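You operate a simulated robot arm through the tools that you are given. There is no shell and no other tool. Be economical: measure what you need, move in short steps, check, and stop when the job is done.

Carry out the task below with a simulated robot arm. There is one attempt and no reset: what you move stays moved.

TASK
Shut down the leak tester: blue valve open, pressure zero, switch off, lid on.

It is judged by the outcome, as a careful person would: the job done as asked, and still so three seconds after it is handed in. It fails if anything else is knocked over, pushed out of place, dropped, spilled or broken. Lids that push on must go on centred and level and be pressed home; caps that screw on are set level and turned clockwise until they are tight.

THE ROBOT
A 7-joint arm with a two-finger parallel gripper, fixed in place. Base frame: the origin is at the foot of the arm, x ahead of it, y to its left, z up; the work surface is at about z = 860. Lengths are in mm, angles in rad, forces in N, time in s.
With the tool pointing down near the work surface it reaches from about 240 to 680 mm from the base axis. Its first joint turns from -1.152 to 1.152 rad. Payload 2.4 kg.
The TCP is the grasp point between the finger pads, 30 mm short of the fingertips. In the tool frame z runs along the fingers and y along their closing line. Largest opening 94 mm; finger width 28, thickness 10; the body of the gripper, 50 by 96 mm, starts 55 mm behind the TCP.
Orientation is told as [roll, pitch, yaw] about the base's x, y, z axes, in that order, counted from this pose: with the fingers straight down and closing along the base's y, the tool's x points along the base's -x, its y along +y and its z along -z.

THE INTERFACE
- The arm moves only by the tool send_rows. Its argument "rows" is a list of rows, each a list of 6 numbers: the shift along the tool's x, y, z in units of 250 mm (1.0 is 250 mm), then the turn, a rotation vector about the tool's x, y, z in units of 90 degrees (1.0 is 90 degrees). In form: [[tx, ty, tz, ax, ay, az], ...]. A call has 1 to 8 rows; each row is the pose to reach, as a shift and turn from the pose commanded when the call began, along the tool's axes at that moment. "hand" is the opening in per cent of the stroke, from 0 (shut) to 100 (fully open), set as the call begins (left out, the last holds). A call with a number of a shift or a turn outside -1 to 1 is refused whole. Rows are played at 5 a second. More than 50 mm and 0.15 rad between two rows, or a gripper value outside its range, and nothing of the call is played. Where a pose cannot be reached the arm comes as near as it can. A force on the tool above 70 N (or 10 N above the force at the start of the call, whichever is more), or a blocked arm, ends the call early, and 0.2 s more pass. Each finger travels about 153 mm/s and halts on what it meets, pressing with about 43 N; the grip force reading is that of the motor and also rises with nothing between the fingers. The clock runs only during rows and for 0.2 s after the last one: add rows that repeat a pose to give the fingers time. The reply holds the time, the measured pose of the TCP, the force on the tool along the base axes, the opening and the grip force, in the units named above and with some noise.
- Cameras (640 x 400 px; columns grow to the right, rows downward): "scene" is fixed at [27.3, 463.6, 1451.7]; the picture's right is [-0.85, -0.52, 0.00], its down [-0.26, 0.43, -0.86] and it looks along [0.45, -0.74, -0.50] (base axes); focal length 349 px, centre (320, 200). "wrist" rides on the gripper at [76, 14, -102] in the tool frame; the picture's right is [-0.18, 0.98, 0.00], its down [-0.75, -0.14, -0.64] and it looks along [-0.63, -0.12, 0.77] (tool axes); focal length 243 px, centre (320, 200). There is no depth. A picture from a camera that has moved, and an enlarged one, comes with that camera's place and axes in the base frame and with its lens.
- snapshot(camera): a new picture of that camera. The clock stands still meanwhile.
- inspect(camera, box): a new picture of the part [left, top, right, bottom] of that camera's present view, enlarged. The clock stands still meanwhile.
- hand_in(): hands the job in; it is judged then, once.

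Go step by step. Nothing tells you positions but the pictures and the camera data: compare them with the known pose of the tool, close in by small moves and look again before you grip or let go. The budget is 120 turns and 84 pictures, counting those below and the enlarged ones. Unless the task says otherwise, let go and move clear before handing in, and close with one line.

The tools are called after ">>>" by a JSON object that holds its "fn" and its "kwargs". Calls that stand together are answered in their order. send_rows: Moves the arm, as the interface text tells. Its arguments: {"type":"object","properties":{"rows":{"type":"array"},"hand":{"type":"number"}},"required":["rows"]} The other tools are called the same way: snapshot (camera) takes a picture; inspect (camera, box) takes an enlarged picture of a part of a camera's view; hand_in () hands the job in.

At the start:

```text
t: 0.0
tool_pos: [410.4, -1.2, 1250.3]
orientation: [0.001, -0.001, 0.003]
ft_force: [-0.4, 0.6, -0.3]
opening: 94.0
grip_force: 0.1
```

scene: 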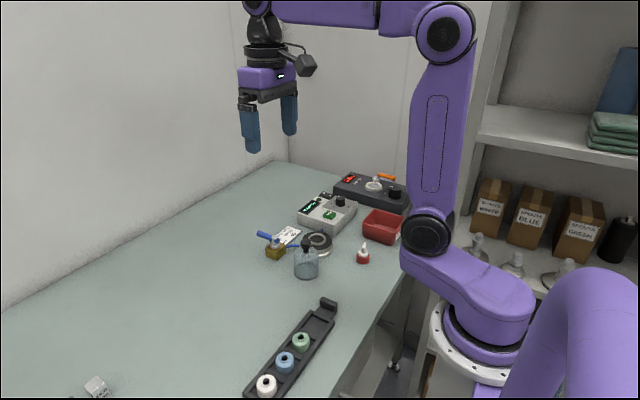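
wrist: 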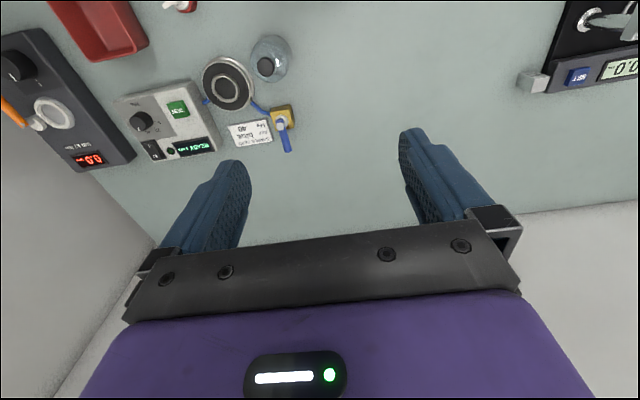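

I see a cluster of instruments right of the base (y<0): a grey tester box, a dark box with an orange item, a valve with a blue handle, a ring, and a glass jar. I'll enlarge to identify them.

>>> {"fn": "inspect", "kwargs": {"camera": "scene", "box": [240, 160, 420, 290]}}

>>> {"fn": "inspect", "kwargs": {"camera": "wrist", "box": [100, 20, 320, 180]}}

>>> {"fn": "inspect", "kwargs": {"camera": "wrist", "box": [0, 0, 160, 180]}}

>>> {"fn": "inspect", "kwargs": {"camera": "wrist", "box": [500, 0, 640, 110]}}

```text
3.08 times, centred on (330, 225) of scene
camera zoom: at [27.3, 463.6, 1451.7], right [-0.85, -0.52, 0.0], down [-0.26, 0.43, -0.86], along [0.45, -0.74, -0.5], focal length 1073 px, centre (289, 123)
```

zoom: 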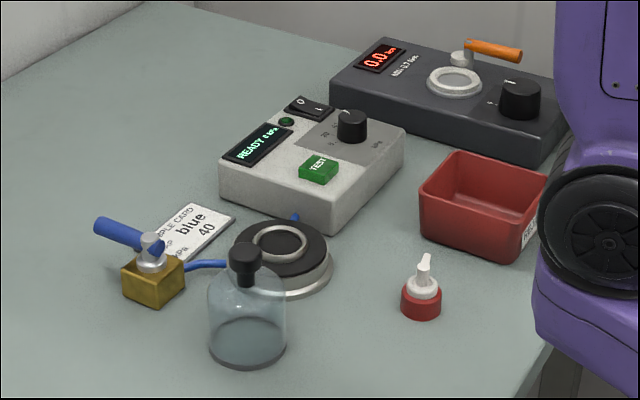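

```text
2.50 times, centred on (210, 100) of wrist
camera zoom: at [336.0, 12.0, 1353.6], right [0.18, 0.98, 0.0], down [0.75, -0.14, 0.64], along [0.63, -0.12, -0.77], focal length 606 px, centre (595, 450)
```

zoom: 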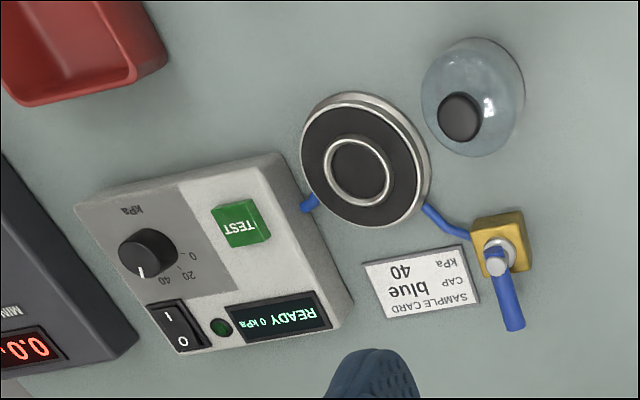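

```text
2.22 times, centred on (80, 90) of wrist
camera zoom: at [336.0, 12.0, 1353.6], right [0.18, 0.98, 0.0], down [0.75, -0.14, 0.64], along [0.63, -0.12, -0.77], focal length 539 px, centre (853, 444)
```

zoom: 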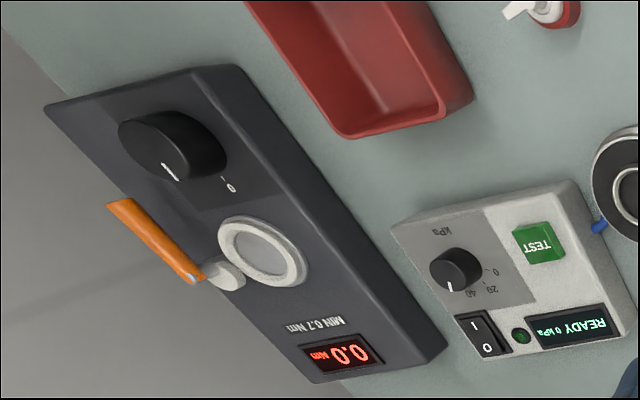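

```text
3.64 times, centred on (570, 55) of wrist
camera zoom: at [336.0, 12.0, 1353.6], right [0.18, 0.98, 0.0], down [0.75, -0.14, 0.64], along [0.63, -0.12, -0.77], focal length 882 px, centre (-589, 727)
```

zoom: 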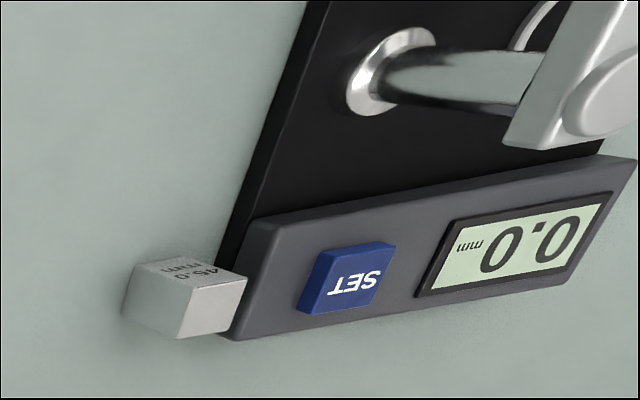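

The leak tester is the grey box: pressure knob near 40, 1/O switch, blue valve lying crosswise to its hose, and a round chamber. The glass dome with a black knob may be its lid, so I'll move closer for a look.

>>> {"fn": "send_rows", "kwargs": {"rows": [[0.032, -0.063, 0.136, 0, 0, 0], [0.064, -0.126, 0.272, 0, 0, 0], [0.096, -0.19, 0.408, 0, 0, 0], [0.128, -0.253, 0.544, 0, 0, 0], [0.16, -0.316, 0.68, 0, 0, 0], [0.16, -0.316, 0.68, 0, 0, 0]]}}

>>> {"fn": "snapshot", "kwargs": {"camera": "wrist"}}

```text
t: 1.4
tool_pos: [371.8, -81.0, 1080.4]
orientation: [0.0, 0.0, 0.002]
ft_force: [-0.6, -0.4, 0.7]
opening: 93.7
grip_force: 0.1
```

```text
77 pictures are left
camera wrist: at [295.8, -66.8, 1183.3], right [0.18, 0.98, 0.0], down [0.75, -0.14, 0.64], along [0.63, -0.12, -0.77], focal length 243 px, centre (320, 200)
```

wrist: 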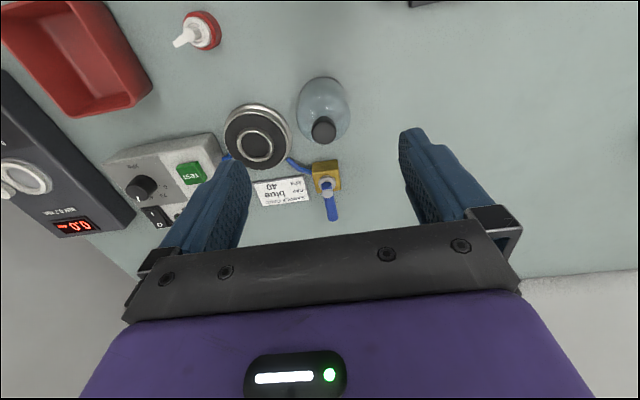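

>>> {"fn": "inspect", "kwargs": {"camera": "wrist", "box": [210, 65, 370, 230]}}

>>> {"fn": "inspect", "kwargs": {"camera": "wrist", "box": [90, 120, 230, 240]}}

>>> {"fn": "inspect", "kwargs": {"camera": "scene", "box": [255, 220, 345, 285]}}

```text
2.42 times, centred on (290, 148) of wrist
camera zoom: at [295.8, -66.8, 1183.3], right [0.18, 0.98, 0.0], down [0.75, -0.14, 0.64], along [0.63, -0.12, -0.77], focal length 588 px, centre (393, 327)
```

zoom: 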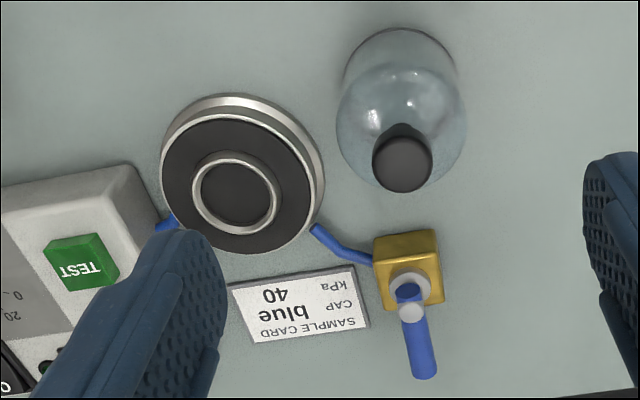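

```text
3.33 times, centred on (160, 180) of wrist
camera zoom: at [295.8, -66.8, 1183.3], right [0.18, 0.98, 0.0], down [0.75, -0.14, 0.64], along [0.63, -0.12, -0.77], focal length 809 px, centre (853, 267)
```

zoom: 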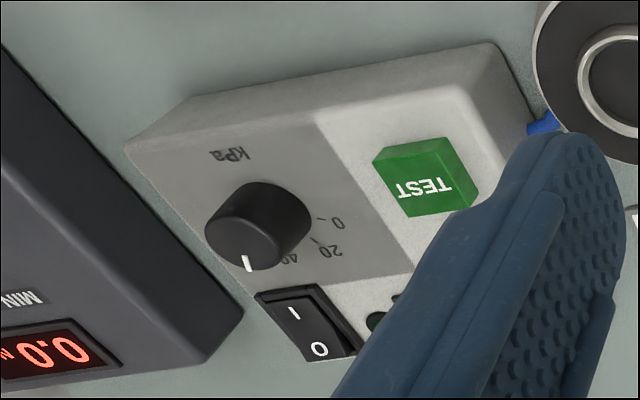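

```text
6.15 times, centred on (300, 252) of scene
camera zoom: at [27.3, 463.6, 1451.7], right [-0.85, -0.52, 0.0], down [-0.26, 0.43, -0.86], along [0.45, -0.74, -0.5], focal length 2147 px, centre (443, -123)
```

zoom: 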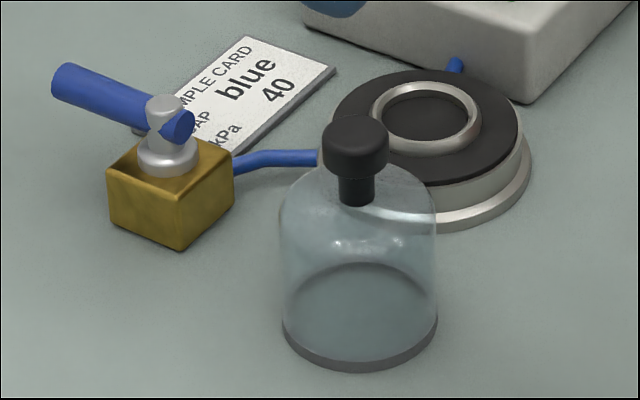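

The dome is the lid for the round chamber. The valve stem is at about (500,-95) and its handle runs along +x to about (558,-96) at z ≈ 913. The handle has to turn 90° to line up with the hose, so I'll move above it with the fingers half open.

>>> {"fn": "send_rows", "kwargs": {"rows": [[-0.133, -0.012, 0.04, 0, 0, 0], [-0.266, -0.024, 0.08, 0, 0, 0], [-0.4, -0.036, 0.16, 0, 0, 0], [-0.533, -0.048, 0.24, 0, 0, 0], [-0.664, -0.06, 0.32, 0, 0, 0], [-0.664, -0.06, 0.32, 0, 0, 0]], "hand": 45}}

>>> {"fn": "inspect", "kwargs": {"camera": "scene", "box": [220, 180, 340, 285]}}

>>> {"fn": "snapshot", "kwargs": {"camera": "wrist"}}

```text
t: 2.8
tool_pos: [537.4, -96.0, 1001.0]
orientation: [-0.001, 0.001, 0.002]
ft_force: [0.4, -0.1, 0.9]
opening: 42.3
grip_force: 0.1
```

```text
3.81 times, centred on (280, 232) of scene
camera zoom: at [27.3, 463.6, 1451.7], right [-0.85, -0.52, 0.0], down [-0.26, 0.43, -0.86], along [0.45, -0.74, -0.5], focal length 1329 px, centre (472, 76)
```

zoom: 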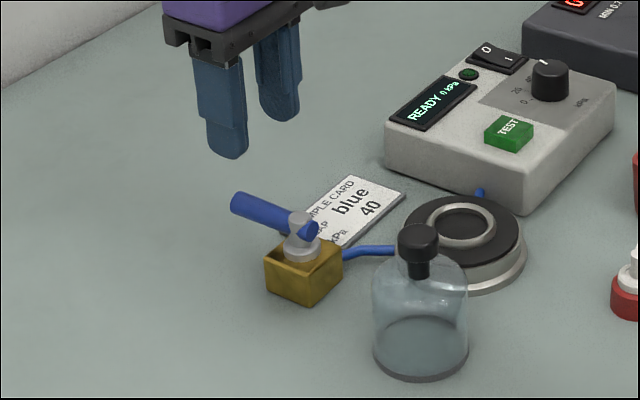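

```text
72 pictures are left
camera wrist: at [462.8, -82.5, 1103.7], right [0.18, 0.98, 0.0], down [0.75, -0.14, 0.64], along [0.63, -0.12, -0.77], focal length 243 px, centre (320, 200)
```

wrist: 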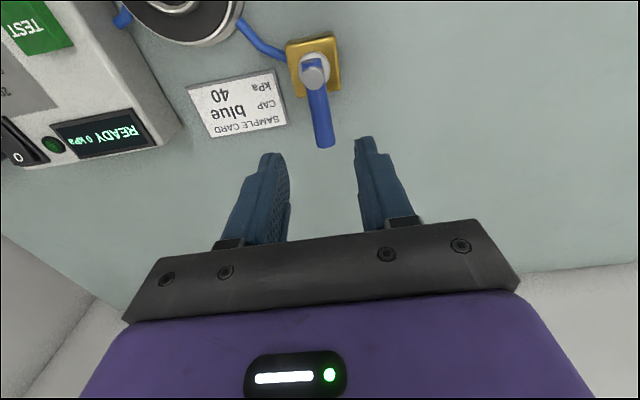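

The handle lines up with the fingers, so I'll descend to straddle it.

>>> {"fn": "send_rows", "kwargs": {"rows": [[0, 0.004, 0.15, 0, 0, 0], [0, 0.004, 0.3, 0, 0, 0], [0, 0.004, 0.3, 0, 0, 0]]}}

>>> {"fn": "inspect", "kwargs": {"camera": "scene", "box": [220, 180, 340, 285]}}

>>> {"fn": "snapshot", "kwargs": {"camera": "wrist"}}

```text
t: 3.6
tool_pos: [538.1, -94.2, 925.6]
orientation: [0.001, -0.001, 0.004]
ft_force: [-1.0, -0.4, -0.4]
opening: 42.6
grip_force: 0.0
```

```text
3.81 times, centred on (280, 232) of scene
camera zoom: at [27.3, 463.6, 1451.7], right [-0.85, -0.52, 0.0], down [-0.26, 0.43, -0.86], along [0.45, -0.74, -0.5], focal length 1329 px, centre (472, 76)
```

zoom: 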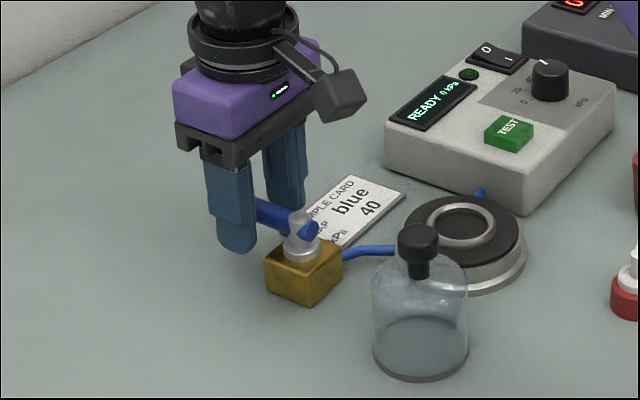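

```text
70 pictures are left
camera wrist: at [462.3, -80.6, 1028.2], right [0.18, 0.98, 0.0], down [0.75, -0.14, 0.64], along [0.63, -0.12, -0.77], focal length 243 px, centre (320, 200)
```

wrist: 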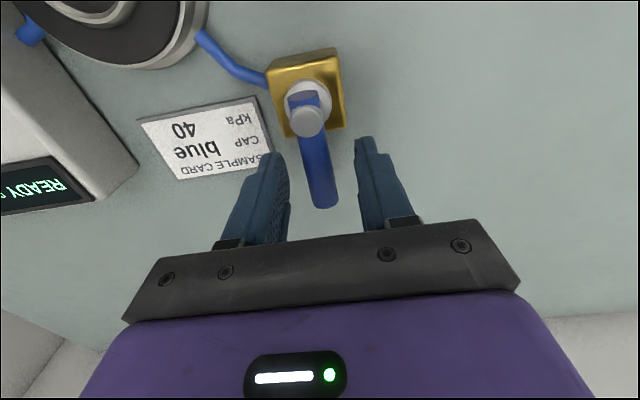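

Fingers straddle the handle. I'll close on it.

>>> {"fn": "send_rows", "kwargs": {"rows": [[0, 0, 0, 0, 0, 0], [0, 0, 0, 0, 0, 0], [0, 0, 0, 0, 0, 0]], "hand": 0}}

>>> {"fn": "send_rows", "kwargs": {"rows": [[0.0015, -0.0212, 0, 0, 0, 0.089], [0.0059, -0.0419, 0, 0, 0, 0.178], [0.0132, -0.0618, 0, 0, 0, 0.267]]}}

>>> {"fn": "inspect", "kwargs": {"camera": "scene", "box": [220, 180, 340, 285]}}

```text
t: 4.4
tool_pos: [538.7, -95.8, 925.8]
orientation: [0.001, -0.002, 0.0]
ft_force: [2.4, -2.2, -6.2]
opening: 15.7
grip_force: 45.1
```

```text
t: 5.2
tool_pos: [534.4, -95.9, 925.9]
orientation: [0.002, 0.006, -0.394]
ft_force: [-9.7, 49.2, 6.3]
opening: 26.4
grip_force: 45.0
```

```text
3.81 times, centred on (280, 232) of scene
camera zoom: at [26.8, 465.0, 1451.2], right [-0.85, -0.52, 0.0], down [-0.26, 0.43, -0.86], along [0.45, -0.74, -0.5], focal length 1329 px, centre (472, 76)
```

zoom: 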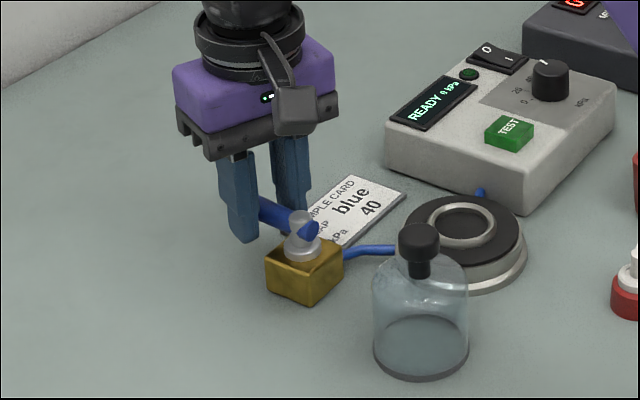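

The handle hits a stop in the clockwise direction, so it must open counter-clockwise. I'll go back and turn it the other way.

>>> {"fn": "send_rows", "kwargs": {"rows": [[0.0015, 0.0212, 0, 0, 0, -0.089], [0.0059, 0.0419, 0, 0, 0, -0.178], [0.0132, 0.0618, 0, 0, 0, -0.267], [0.0132, 0.0618, 0, 0, 0, -0.267]]}}

>>> {"fn": "send_rows", "kwargs": {"rows": [[0.0015, 0.0212, 0, 0, 0, -0.089], [0.0059, 0.0419, 0, 0, 0, -0.178], [0.0132, 0.0618, 0, 0, 0, -0.267], [0.0132, 0.0618, 0, 0, 0, -0.267]]}}

>>> {"fn": "inspect", "kwargs": {"camera": "scene", "box": [220, 180, 340, 285]}}

```text
t: 6.2
tool_pos: [537.9, -94.5, 925.9]
orientation: [-0.001, -0.001, -0.001]
ft_force: [3.2, 13.7, -15.5]
opening: 15.7
grip_force: 45.5
```

```text
t: 7.2
tool_pos: [535.7, -80.1, 926.0]
orientation: [-0.004, -0.002, 0.421]
ft_force: [8.0, -6.9, -18.9]
opening: 15.4
grip_force: 45.0
```

```text
3.81 times, centred on (280, 232) of scene
camera zoom: at [27.8, 463.4, 1451.7], right [-0.85, -0.52, 0.0], down [-0.26, 0.43, -0.86], along [0.45, -0.74, -0.5], focal length 1329 px, centre (472, 76)
```

zoom: 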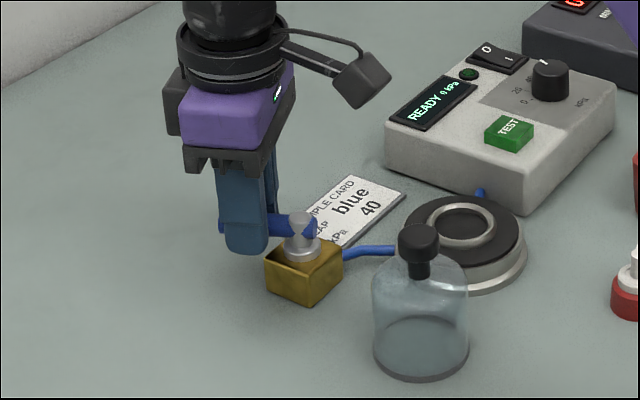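

It turns freely this way. Continuing the arc.

>>> {"fn": "send_rows", "kwargs": {"rows": [[0.0015, 0.0212, 0, 0, 0, -0.089], [0.0059, 0.0419, 0, 0, 0, -0.178], [0.0132, 0.0618, 0, 0, 0, -0.267], [0.0231, 0.0805, 0, 0, 0, -0.356], [0.0356, 0.0977, 0, 0, 0, -0.444], [0.0503, 0.113, 0, 0, 0, -0.533], [0.0503, 0.113, 0, 0, 0, -0.533]]}}

>>> {"fn": "send_rows", "kwargs": {"rows": [[0.0015, 0.0212, 0, 0, 0, -0.089], [0.0059, 0.0419, 0, 0, 0, -0.178], [0.0084, 0.0499, 0, 0, 0, -0.213], [0.0084, 0.0499, 0, 0, 0, -0.213]]}}

>>> {"fn": "inspect", "kwargs": {"camera": "scene", "box": [220, 180, 340, 285]}}

```text
t: 8.8
tool_pos: [515.0, -63.9, 926.5]
orientation: [-0.01, -0.002, 1.26]
ft_force: [25.1, -31.1, -19.5]
opening: 15.7
grip_force: 45.8
```

```text
t: 9.8
tool_pos: [503.9, -59.6, 928.3]
orientation: [-0.016, 0.001, 1.59]
ft_force: [28.3, -26.2, -3.5]
opening: 15.5
grip_force: 44.9
```

```text
3.81 times, centred on (280, 232) of scene
camera zoom: at [28.1, 462.9, 1451.9], right [-0.85, -0.52, 0.0], down [-0.26, 0.43, -0.86], along [0.45, -0.74, -0.5], focal length 1329 px, centre (472, 76)
```

zoom: 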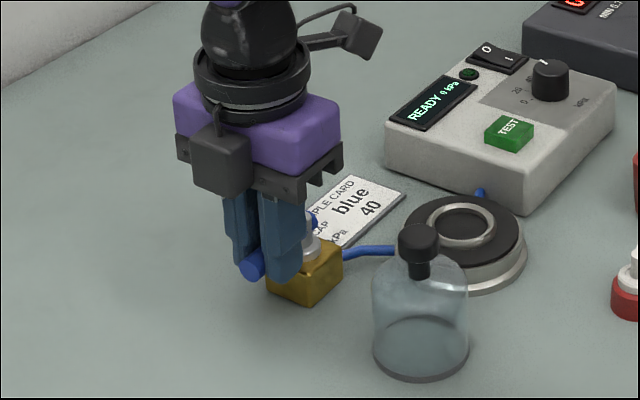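

The handle is now about 91° round. I'll release, rise, and look.

>>> {"fn": "send_rows", "kwargs": {"rows": [[0, 0, 0, 0, 0, 0], [0, 0, 0, 0, 0, 0], [0, 0, -0.15, 0, 0, 0], [0, 0, -0.3, 0, 0, 0], [0, 0, -0.45, 0, 0, 0], [0, 0, -0.45, 0, 0, 0]], "hand": 45}}

>>> {"fn": "inspect", "kwargs": {"camera": "scene", "box": [220, 180, 340, 285]}}

>>> {"fn": "snapshot", "kwargs": {"camera": "wrist"}}

```text
t: 11.2
tool_pos: [498.7, -56.2, 1039.2]
orientation: [0.001, 0.0, 1.592]
ft_force: [0.1, 0.1, 0.0]
opening: 42.3
grip_force: 0.1
```

```text
3.81 times, centred on (280, 232) of scene
camera zoom: at [27.2, 463.6, 1451.7], right [-0.85, -0.52, 0.0], down [-0.26, 0.43, -0.86], along [0.45, -0.74, -0.5], focal length 1329 px, centre (472, 76)
```

zoom: 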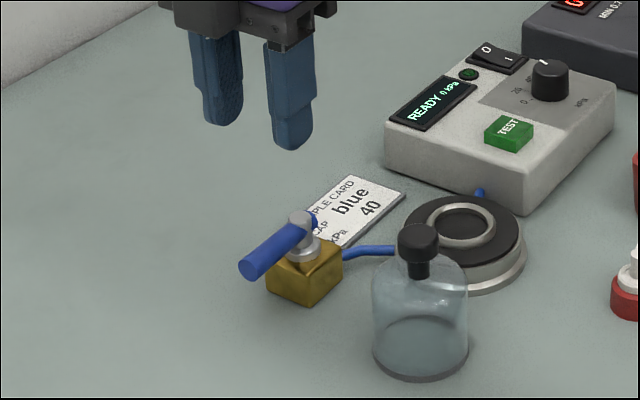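

```text
65 pictures are left
camera wrist: at [486.9, -133.5, 1141.2], right [-0.99, 0.16, 0.0], down [0.12, 0.76, 0.64], along [0.1, 0.63, -0.77], focal length 243 px, centre (320, 200)
```

wrist: 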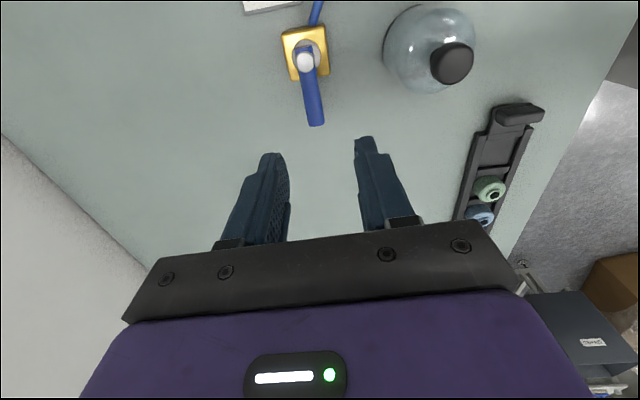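

The handle now runs along +y in line with the hose, so the valve is open. Next I'll turn the wrist back and move to view the pressure knob.

>>> {"fn": "send_rows", "kwargs": {"rows": [[0.0777, 0.062, -0.0137, 0, 0, 0.0844], [0.1553, 0.124, -0.0273, 0, 0, 0.1688], [0.233, 0.186, -0.041, 0, 0, 0.2533], [0.3107, 0.248, -0.0547, 0, 0, 0.3377], [0.3883, 0.31, -0.0683, 0, 0, 0.4221], [0.466, 0.372, -0.082, 0, 0, 0.5065], [0.5437, 0.434, -0.0957, 0, 0, 0.591], [0.6213, 0.496, -0.1093, 0, 0, 0.6753]]}}

>>> {"fn": "send_rows", "kwargs": {"rows": [[0.092, -0.0375, -0.0137, 0, 0, 0.0844], [0.184, -0.075, -0.0273, 0, 0, 0.1688], [0.276, -0.1125, -0.041, 0, 0, 0.2533], [0.368, -0.15, -0.0547, 0, 0, 0.3377], [0.368, -0.15, -0.0547, 0, 0, 0.3377]]}}

>>> {"fn": "snapshot", "kwargs": {"camera": "wrist"}}

```text
t: 13.0
tool_pos: [378.9, -213.7, 1066.2]
orientation: [-0.001, 0.001, 0.528]
ft_force: [-0.4, -0.3, 1.1]
opening: 42.4
grip_force: 0.0
```

```text
t: 14.2
tool_pos: [318.9, -293.7, 1079.7]
orientation: [-0.001, 0.001, 0.0]
ft_force: [-0.9, 0.6, -0.2]
opening: 42.2
grip_force: 0.1
```

```text
64 pictures are left
camera wrist: at [242.6, -279.5, 1182.0], right [0.18, 0.98, 0.0], down [0.75, -0.14, 0.64], along [0.63, -0.12, -0.77], focal length 243 px, centre (320, 200)
```

wrist: 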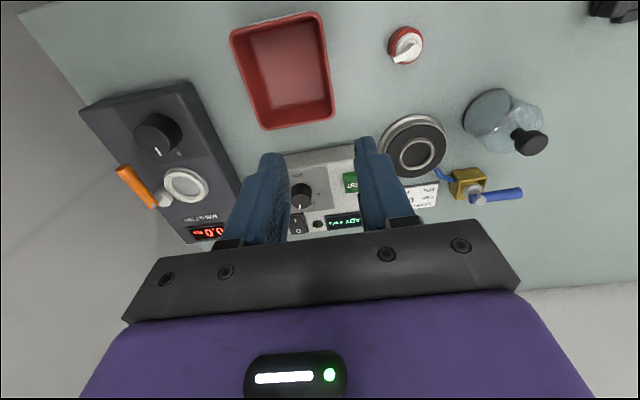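

>>> {"fn": "inspect", "kwargs": {"camera": "wrist", "box": [270, 140, 380, 240]}}

>>> {"fn": "inspect", "kwargs": {"camera": "scene", "box": [290, 180, 370, 240]}}

```text
4.00 times, centred on (325, 190) of wrist
camera zoom: at [242.6, -279.5, 1182.0], right [0.18, 0.98, 0.0], down [0.75, -0.14, 0.64], along [0.63, -0.12, -0.77], focal length 970 px, centre (300, 240)
```

zoom: 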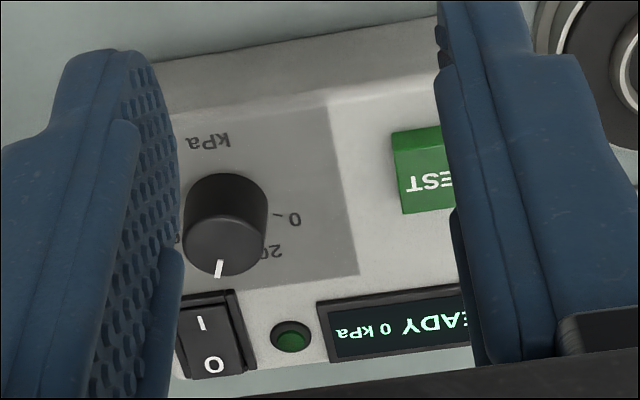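

```text
6.67 times, centred on (330, 210) of scene
camera zoom: at [27.3, 463.6, 1451.7], right [-0.85, -0.52, 0.0], down [-0.26, 0.43, -0.86], along [0.45, -0.74, -0.5], focal length 2326 px, centre (253, 133)
```

zoom: 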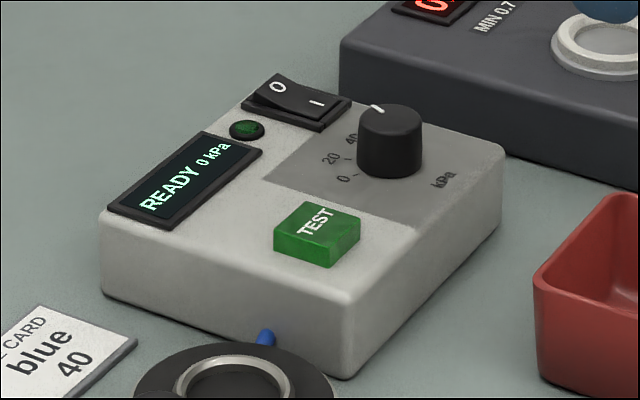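

Knob top is at about (444,-343,935) and its pointer is near "40"; "0" lies about 90° counter-clockwise. I'll go above the knob with yaw about 20°.

>>> {"fn": "send_rows", "kwargs": {"rows": [[-0.125, -0.049, 0.07, 0, 0, -0.055], [-0.25, -0.098, 0.14, 0, 0, -0.11], [-0.375, -0.148, 0.21, 0, 0, -0.166], [-0.5, -0.197, 0.28, 0, 0, -0.222], [-0.5, -0.197, 0.28, 0, 0, -0.222]]}}

>>> {"fn": "snapshot", "kwargs": {"camera": "wrist"}}

>>> {"fn": "inspect", "kwargs": {"camera": "scene", "box": [280, 140, 400, 240]}}

```text
t: 15.4
tool_pos: [445.6, -342.9, 1009.6]
orientation: [-0.001, 0.0, 0.354]
ft_force: [-0.2, 0.0, -0.4]
opening: 42.1
grip_force: 0.0
```

```text
61 pictures are left
camera wrist: at [368.8, -355.1, 1111.3], right [-0.17, 0.99, 0.0], down [0.76, 0.13, 0.64], along [0.63, 0.11, -0.77], focal length 243 px, centre (320, 200)
```

wrist: 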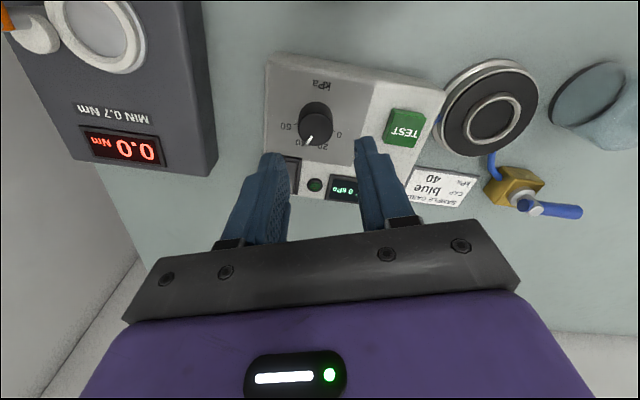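

```text
4.00 times, centred on (340, 190) of scene
camera zoom: at [27.3, 463.6, 1451.7], right [-0.85, -0.52, 0.0], down [-0.26, 0.43, -0.86], along [0.45, -0.74, -0.5], focal length 1395 px, centre (240, 240)
```

zoom: 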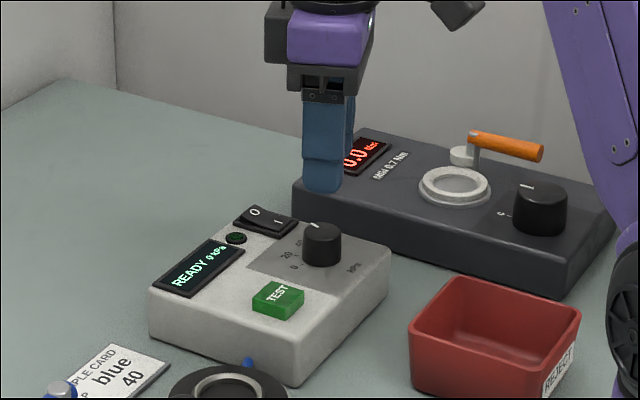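

>>> {"fn": "inspect", "kwargs": {"camera": "wrist", "box": [250, 40, 390, 200]}}

```text
2.50 times, centred on (320, 120) of wrist
camera zoom: at [368.8, -355.1, 1111.3], right [-0.17, 0.99, 0.0], down [0.76, 0.13, 0.64], along [0.63, 0.11, -0.77], focal length 606 px, centre (320, 400)
```

zoom: 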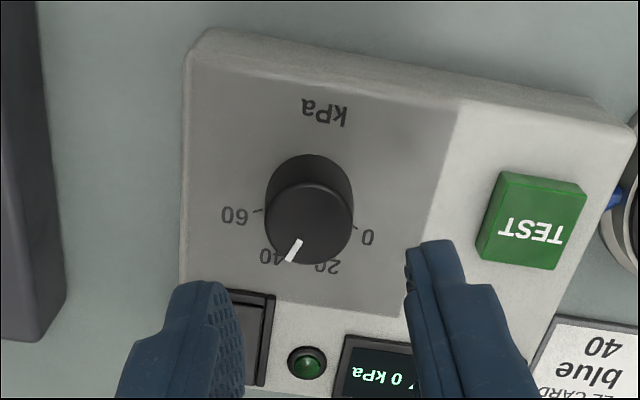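

The scale runs 0 (about +61°), 20, 40, 60 (about -63°), and the pointer is at 40. I'll descend around the knob.

>>> {"fn": "send_rows", "kwargs": {"rows": [[0.007, -0.004, 0.1, 0, 0, 0], [0.007, -0.004, 0.18, 0, 0, 0], [0.007, -0.004, 0.232, 0, 0, 0], [0.007, -0.004, 0.232, 0, 0, 0]]}}

>>> {"fn": "snapshot", "kwargs": {"camera": "wrist"}}

>>> {"fn": "inspect", "kwargs": {"camera": "scene", "box": [290, 170, 380, 240]}}

```text
t: 16.4
tool_pos: [441.8, -344.1, 952.5]
orientation: [0.0, 0.0, 0.349]
ft_force: [-0.2, -0.4, 0.6]
opening: 42.0
grip_force: 0.1
```

```text
58 pictures are left
camera wrist: at [366.1, -356.3, 1053.7], right [-0.16, 0.99, 0.0], down [0.76, 0.13, 0.64], along [0.63, 0.11, -0.77], focal length 243 px, centre (320, 200)
```

wrist: 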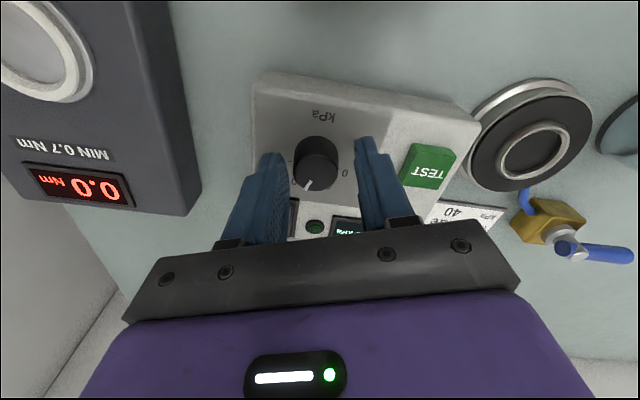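

```text
5.71 times, centred on (335, 205) of scene
camera zoom: at [27.3, 463.6, 1451.7], right [-0.85, -0.52, 0.0], down [-0.26, 0.43, -0.86], along [0.45, -0.74, -0.5], focal length 1993 px, centre (234, 171)
```

zoom: 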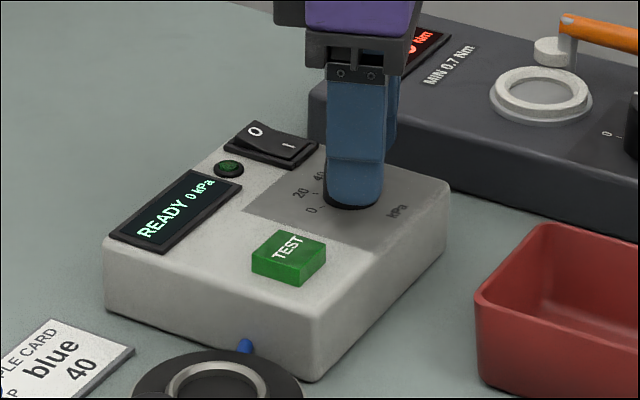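

>>> {"fn": "send_rows", "kwargs": {"rows": [[0, 0, 0, 0, 0, 0], [0, 0, 0, 0, 0, 0], [0, 0, 0, 0, 0, 0]], "hand": 0}}

>>> {"fn": "send_rows", "kwargs": {"rows": [[0, 0, 0, 0, 0, -0.089], [0, 0, 0, 0, 0, -0.178], [0, 0, 0, 0, 0, -0.267], [0, 0, 0, 0, 0, -0.356], [0, 0, 0, 0, 0, -0.444], [0, 0, 0, 0, 0, -0.444]]}}

>>> {"fn": "snapshot", "kwargs": {"camera": "wrist"}}

```text
t: 17.2
tool_pos: [443.5, -347.5, 951.6]
orientation: [-0.009, -0.005, 0.347]
ft_force: [11.1, -26.5, -8.6]
opening: 29.6
grip_force: 45.0
```

```text
t: 18.6
tool_pos: [446.3, -348.2, 952.5]
orientation: [-0.019, 0.004, 1.051]
ft_force: [24.4, -35.2, -22.3]
opening: 29.2
grip_force: 45.0
```

```text
56 pictures are left
camera wrist: at [395.2, -405.9, 1054.6], right [-0.76, 0.65, -0.02], down [0.49, 0.59, 0.64], along [0.43, 0.48, -0.77], focal length 243 px, centre (320, 200)
```

wrist: 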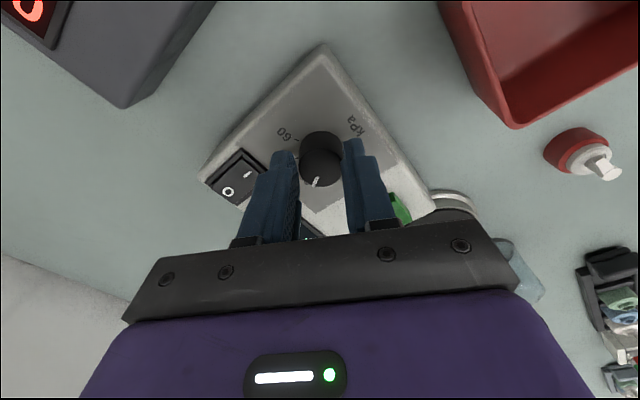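

The knob turns with the gripper. I'll recentre slightly to relieve the side force and continue.

>>> {"fn": "send_rows", "kwargs": {"rows": [[0.008, -0.018, 0, 0, 0, 0], [0.008, -0.018, 0, 0, 0, -0.089], [0.008, -0.018, 0, 0, 0, -0.178], [0.008, -0.018, 0, 0, 0, -0.267], [0.008, -0.018, 0, 0, 0, -0.356], [0.008, -0.018, 0, 0, 0, -0.4], [0.008, -0.018, 0, 0, 0, -0.4]]}}

>>> {"fn": "inspect", "kwargs": {"camera": "wrist", "box": [220, 60, 420, 220]}}

>>> {"fn": "inspect", "kwargs": {"camera": "scene", "box": [290, 170, 380, 240]}}

```text
t: 20.2
tool_pos: [449.5, -348.4, 952.0]
orientation: [-0.009, 0.008, 1.68]
ft_force: [29.0, -5.8, -1.6]
opening: 29.3
grip_force: 44.9
```

```text
2.50 times, centred on (320, 140) of wrist
camera zoom: at [442.7, -425.3, 1055.2], right [-1.0, 0.08, -0.01], down [0.05, 0.77, 0.64], along [0.06, 0.64, -0.77], focal length 606 px, centre (320, 350)
```

zoom: 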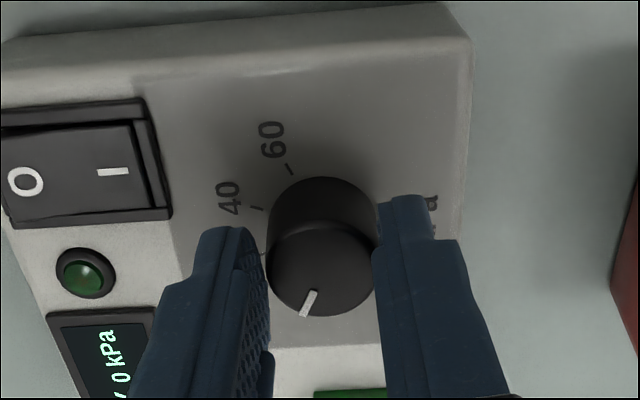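

```text
5.71 times, centred on (335, 205) of scene
camera zoom: at [28.1, 463.4, 1451.7], right [-0.85, -0.52, 0.0], down [-0.26, 0.43, -0.86], along [0.45, -0.74, -0.5], focal length 1993 px, centre (234, 171)
```

zoom: 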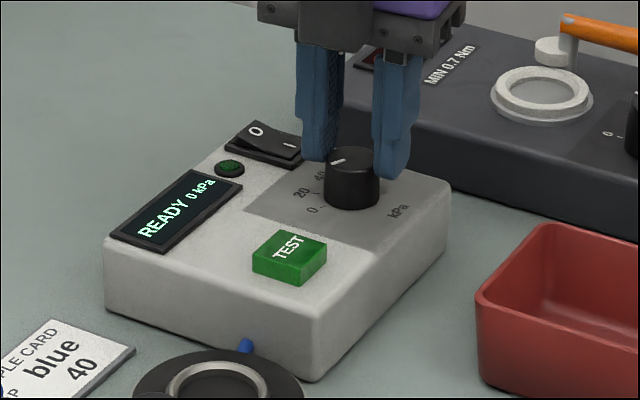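

The pointer is near 0. I'll nudge a few degrees more and check for a stop.

>>> {"fn": "send_rows", "kwargs": {"rows": [[0, 0, 0, 0, 0, -0.03], [0, 0, 0, 0, 0, -0.06], [0, 0, 0, 0, 0, -0.06]]}}

>>> {"fn": "inspect", "kwargs": {"camera": "scene", "box": [325, 185, 360, 212]}}

```text
t: 21.0
tool_pos: [449.9, -349.6, 952.4]
orientation: [-0.009, 0.008, 1.771]
ft_force: [35.0, -1.1, -5.6]
opening: 29.2
grip_force: 45.0
```

```text
14.81 times, centred on (342, 198) of scene
camera zoom: at [28.3, 463.6, 1451.7], right [-0.85, -0.52, 0.0], down [-0.26, 0.43, -0.86], along [0.45, -0.74, -0.5], focal length 5168 px, centre (-13, 222)
```

zoom: 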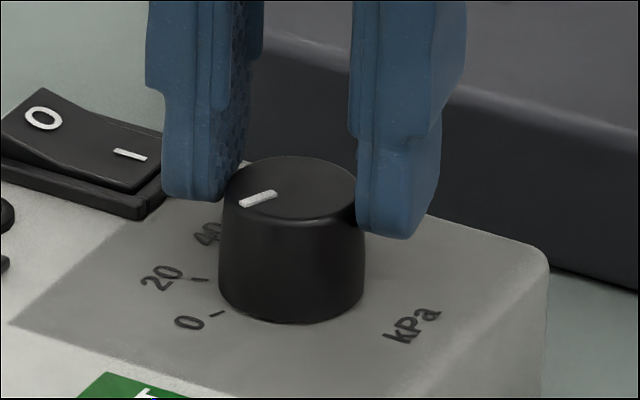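

The pointer is now parallel to the 0 tick. I'll check for an end stop with another small nudge.

>>> {"fn": "send_rows", "kwargs": {"rows": [[0, 0, 0, 0, 0, -0.03], [0, 0, 0, 0, 0, -0.06], [0, 0, 0, 0, 0, -0.06]]}}

>>> {"fn": "inspect", "kwargs": {"camera": "scene", "box": [325, 185, 360, 212]}}

```text
t: 21.8
tool_pos: [450.4, -350.0, 952.4]
orientation: [-0.01, 0.011, 1.865]
ft_force: [36.6, -1.8, -4.5]
opening: 29.8
grip_force: 44.8
```

```text
14.81 times, centred on (342, 198) of scene
camera zoom: at [28.3, 463.6, 1451.7], right [-0.85, -0.52, 0.0], down [-0.26, 0.43, -0.86], along [0.45, -0.74, -0.5], focal length 5168 px, centre (-13, 222)
```

zoom: 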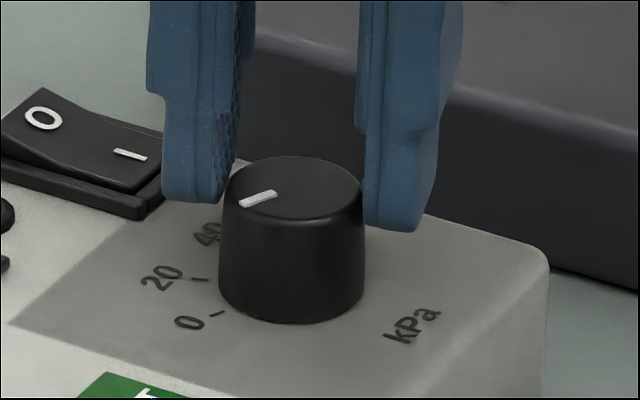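

The pointer didn't move this time, so the knob is at its stop, at 0. I'll release and rise.

>>> {"fn": "send_rows", "kwargs": {"rows": [[0, 0, 0, 0, 0, 0], [0, 0, 0, 0, 0, 0], [0, 0, -0.12, 0, 0, 0], [0, 0, -0.28, 0, 0, 0], [0, 0, -0.44, 0, 0, 0], [0, 0, -0.44, 0, 0, 0]], "hand": 41}}

>>> {"fn": "inspect", "kwargs": {"camera": "scene", "box": [290, 170, 380, 240]}}

>>> {"fn": "snapshot", "kwargs": {"camera": "wrist"}}

```text
t: 23.2
tool_pos: [443.4, -347.0, 1062.5]
orientation: [0.001, 0.0, 1.863]
ft_force: [0.2, 0.4, -0.3]
opening: 38.5
grip_force: 0.0
```

```text
5.71 times, centred on (335, 205) of scene
camera zoom: at [27.3, 463.6, 1451.7], right [-0.85, -0.52, 0.0], down [-0.26, 0.43, -0.86], along [0.45, -0.74, -0.5], focal length 1993 px, centre (234, 171)
```

zoom: 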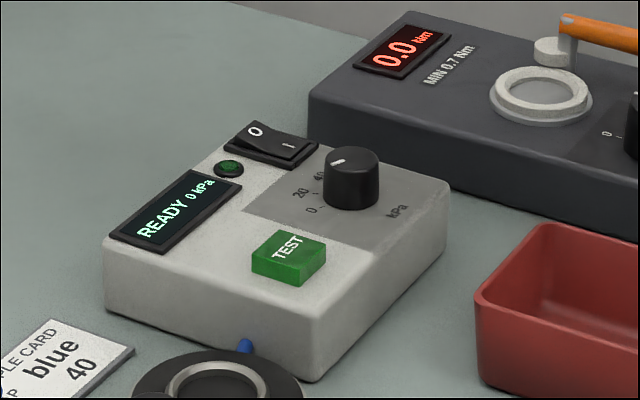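

```text
50 pictures are left
camera wrist: at [453.2, -424.4, 1165.0], right [-0.99, -0.11, 0.0], down [-0.08, 0.76, 0.64], along [-0.07, 0.64, -0.77], focal length 243 px, centre (320, 200)
```

wrist: 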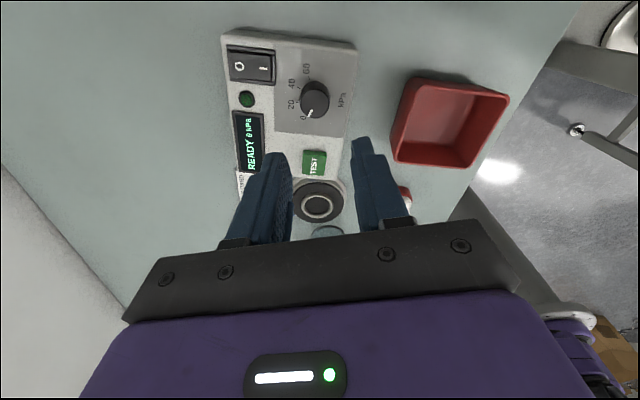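

The knob is at 0. The rocker is ON, with its raised "O" end at about (520,-368,919). I'll close the fingers, square the yaw, and go above that end.

>>> {"fn": "send_rows", "kwargs": {"rows": [[0.044, -0.074, 0.06, 0, 0, 0.05], [0.088, -0.148, 0.14, 0, 0, 0.1], [0.133, -0.222, 0.24, 0, 0, 0.15], [0.177, -0.296, 0.35, 0, 0, 0.187], [0.177, -0.296, 0.35, 0, 0, 0.187]], "hand": 0}}

>>> {"fn": "snapshot", "kwargs": {"camera": "wrist"}}

>>> {"fn": "inspect", "kwargs": {"camera": "scene", "box": [290, 160, 380, 230]}}

```text
t: 24.4
tool_pos: [529.2, -368.9, 974.1]
orientation: [0.001, 0.0, 1.571]
ft_force: [0.6, -0.4, -1.1]
opening: 0.3
grip_force: 33.3
```

```text
49 pictures are left
camera wrist: at [515.3, -445.4, 1076.7], right [-0.98, 0.18, 0.0], down [0.14, 0.75, 0.64], along [0.12, 0.63, -0.77], focal length 243 px, centre (320, 200)
```

wrist: 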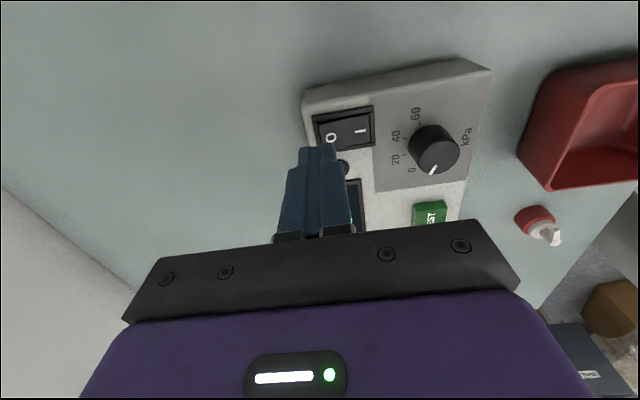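

```text
5.71 times, centred on (335, 195) of scene
camera zoom: at [27.3, 463.6, 1451.7], right [-0.85, -0.52, 0.0], down [-0.26, 0.43, -0.86], along [0.45, -0.74, -0.5], focal length 1993 px, centre (234, 229)
```

zoom: 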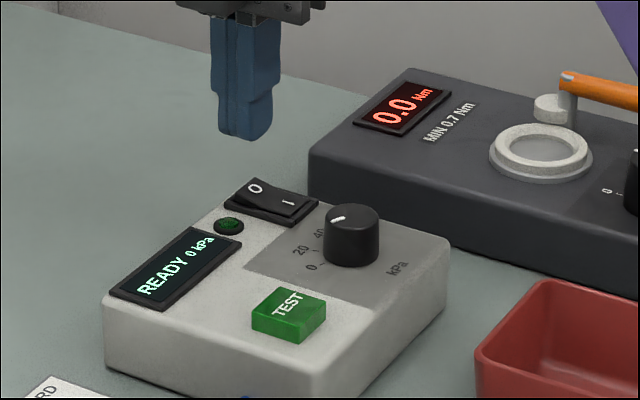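

The fingertips are just over the outer edge of the O end. I'll press down in small steps.

>>> {"fn": "send_rows", "kwargs": {"rows": [[0.006, 0, 0.05, 0, 0, 0], [0.006, 0, 0.09, 0, 0, 0], [0.006, 0, 0.105, 0, 0, 0], [0.006, 0, 0.12, 0, 0, 0], [0.006, 0, 0.132, 0, 0, 0], [0.006, 0, 0.14, 0, 0, 0]]}}

>>> {"fn": "inspect", "kwargs": {"camera": "scene", "box": [290, 160, 380, 230]}}

>>> {"fn": "inspect", "kwargs": {"camera": "wrist", "box": [270, 60, 450, 210]}}

```text
t: 25.8
tool_pos: [527.6, -370.1, 942.1]
orientation: [-0.002, 0.001, 1.571]
ft_force: [-5.8, 5.7, 20.6]
opening: 0.0
grip_force: 33.0
```

```text
5.71 times, centred on (335, 195) of scene
camera zoom: at [26.7, 464.0, 1451.5], right [-0.85, -0.52, 0.0], down [-0.26, 0.43, -0.86], along [0.45, -0.74, -0.5], focal length 1993 px, centre (234, 229)
```

zoom: 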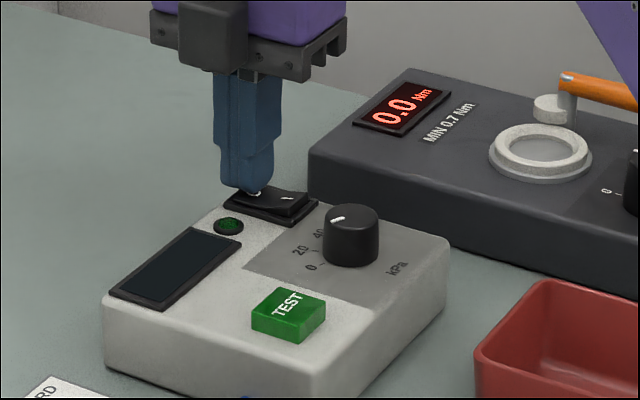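

```text
2.67 times, centred on (360, 135) of wrist
camera zoom: at [514.6, -446.8, 1044.0], right [-0.98, 0.18, 0.0], down [0.14, 0.75, 0.64], along [0.12, 0.63, -0.77], focal length 647 px, centre (213, 373)
```

zoom: 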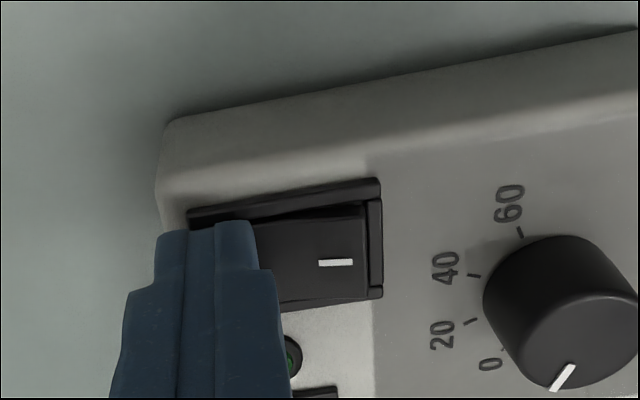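

The display has gone dark, so the rocker has flipped to O. I'll rise clear and confirm.

>>> {"fn": "send_rows", "kwargs": {"rows": [[0, 0, -0.1, 0, 0, 0], [0, 0, -0.25, 0, 0, 0], [0, 0, -0.4, 0, 0, 0], [0, 0, -0.5, 0, 0, 0], [0, 0, -0.5, 0, 0, 0]]}}

>>> {"fn": "inspect", "kwargs": {"camera": "scene", "box": [290, 170, 380, 240]}}

>>> {"fn": "inspect", "kwargs": {"camera": "scene", "box": [270, 225, 340, 285]}}

```text
t: 27.0
tool_pos: [528.6, -371.2, 1064.6]
orientation: [0.001, -0.001, 1.573]
ft_force: [-0.2, 0.4, 1.0]
opening: 0.0
grip_force: 33.3
```

```text
5.71 times, centred on (335, 205) of scene
camera zoom: at [27.3, 463.6, 1451.7], right [-0.85, -0.52, 0.0], down [-0.26, 0.43, -0.86], along [0.45, -0.74, -0.5], focal length 1993 px, centre (234, 171)
```

zoom: 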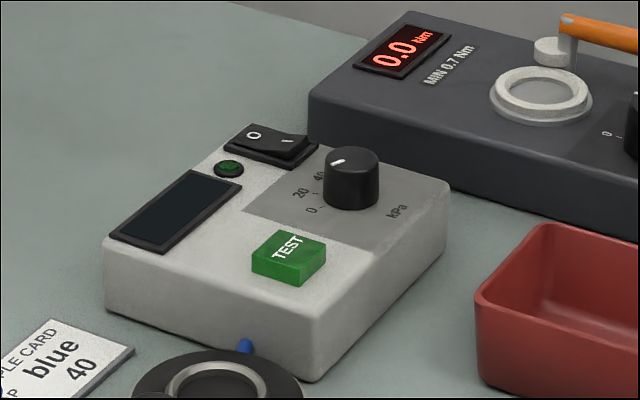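

```text
6.67 times, centred on (305, 255) of scene
camera zoom: at [27.3, 463.6, 1451.7], right [-0.85, -0.52, 0.0], down [-0.26, 0.43, -0.86], along [0.45, -0.74, -0.5], focal length 2326 px, centre (420, -167)
```

zoom: 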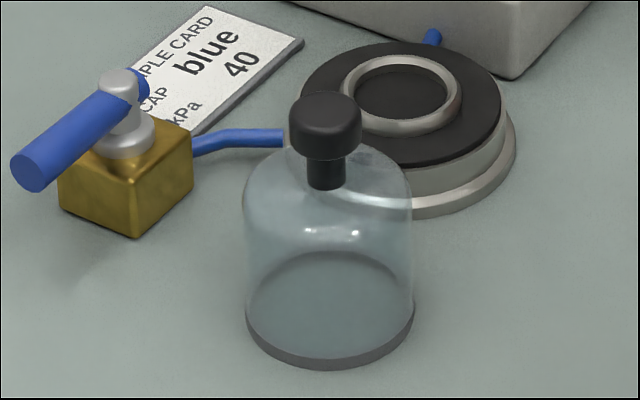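

The switch is off and the display is dark. The dome lid has its base centre near (402,-87), its knob at z ≈ 938–953, and the chamber centre is near (429,-181), top about 886. I'll move to a pose where I can view both and open the hand.

>>> {"fn": "send_rows", "kwargs": {"rows": [[-0.0803, 0.0662, 0, 0, 0, 0.0833], [-0.1607, 0.1323, 0, 0, 0, 0.1667], [-0.241, 0.1985, 0, 0, 0, 0.25], [-0.3213, 0.2647, 0, 0, 0, 0.3333], [-0.4017, 0.3308, 0, 0, 0, 0.4167], [-0.482, 0.397, 0, 0, 0, 0.5], [-0.5623, 0.4632, 0, 0, 0, 0.5833], [-0.6427, 0.5293, 0, 0, 0, 0.6667]]}}

>>> {"fn": "send_rows", "kwargs": {"rows": [[0.0171, 0.1026, 0, 0, 0, 0.0833], [0.0343, 0.2053, 0, 0, 0, 0.1667], [0.0514, 0.3079, 0, 0, 0, 0.25], [0.0686, 0.4105, 0, 0, 0, 0.3333], [0.0686, 0.4105, 0, 0, 0, 0.3333]], "hand": 55}}

>>> {"fn": "snapshot", "kwargs": {"camera": "wrist"}}

```text
t: 28.8
tool_pos: [395.7, -209.4, 1064.2]
orientation: [-0.001, -0.001, 0.522]
ft_force: [0.1, 1.2, -0.2]
opening: 0.0
grip_force: 33.1
```

```text
t: 30.0
tool_pos: [327.9, -129.5, 1065.7]
orientation: [-0.001, 0.001, -0.001]
ft_force: [-0.1, -0.3, -0.4]
opening: 51.6
grip_force: 0.1
```

```text
43 pictures are left
camera wrist: at [253.4, -115.4, 1167.3], right [0.19, 0.98, 0.0], down [0.75, -0.14, 0.64], along [0.63, -0.12, -0.77], focal length 243 px, centre (320, 200)
```

wrist: 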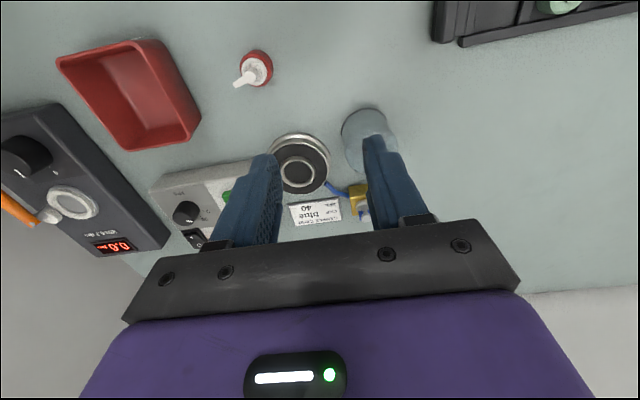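

>>> {"fn": "inspect", "kwargs": {"camera": "wrist", "box": [255, 95, 415, 205]}}

>>> {"fn": "inspect", "kwargs": {"camera": "scene", "box": [295, 225, 340, 255]}}

```text
3.64 times, centred on (335, 150) of wrist
camera zoom: at [253.4, -115.4, 1167.3], right [0.19, 0.98, 0.0], down [0.75, -0.14, 0.64], along [0.63, -0.12, -0.77], focal length 882 px, centre (266, 382)
```

zoom: 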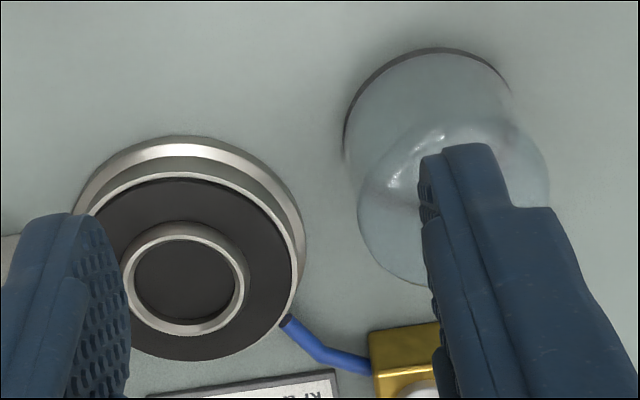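

```text
13.33 times, centred on (318, 240) of scene
camera zoom: at [27.2, 463.7, 1451.7], right [-0.85, -0.52, 0.0], down [-0.26, 0.43, -0.86], along [0.45, -0.74, -0.5], focal length 4651 px, centre (353, -333)
```

zoom: 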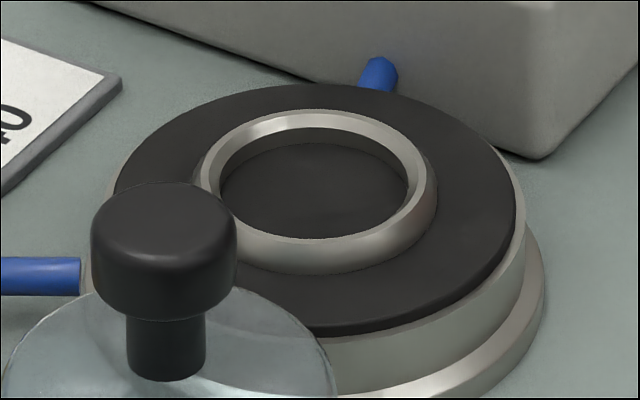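

The chamber has a raised inner ring with a black gasket around it. I'll hover over it to centre accurately; the tool axis always projects onto image column 320.

>>> {"fn": "send_rows", "kwargs": {"rows": [[-0.097, -0.0495, 0.05, 0, 0, 0], [-0.194, -0.099, 0.12, 0, 0, 0], [-0.291, -0.1485, 0.19, 0, 0, 0], [-0.388, -0.198, 0.264, 0, 0, 0], [-0.388, -0.198, 0.264, 0, 0, 0]], "hand": 100}}

>>> {"fn": "inspect", "kwargs": {"camera": "wrist", "box": [220, 0, 420, 140]}}

```text
t: 31.2
tool_pos: [427.0, -179.5, 997.9]
orientation: [0.001, 0.001, 0.0]
ft_force: [-0.1, 0.2, -0.1]
opening: 93.9
grip_force: 0.0
```

```text
2.86 times, centred on (320, 70) of wrist
camera zoom: at [351.7, -164.7, 1100.8], right [0.18, 0.98, 0.0], down [0.75, -0.14, 0.64], along [0.63, -0.12, -0.77], focal length 693 px, centre (320, 571)
```

zoom: 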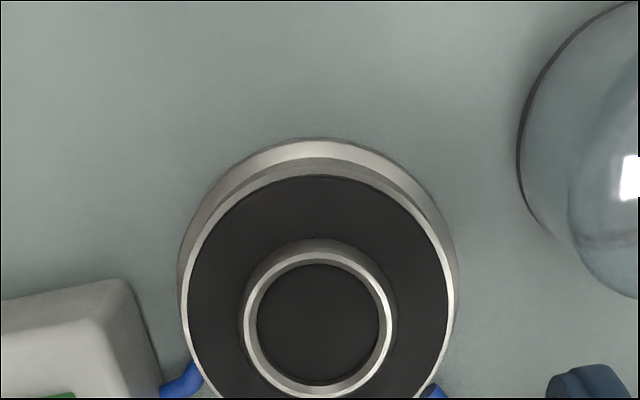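

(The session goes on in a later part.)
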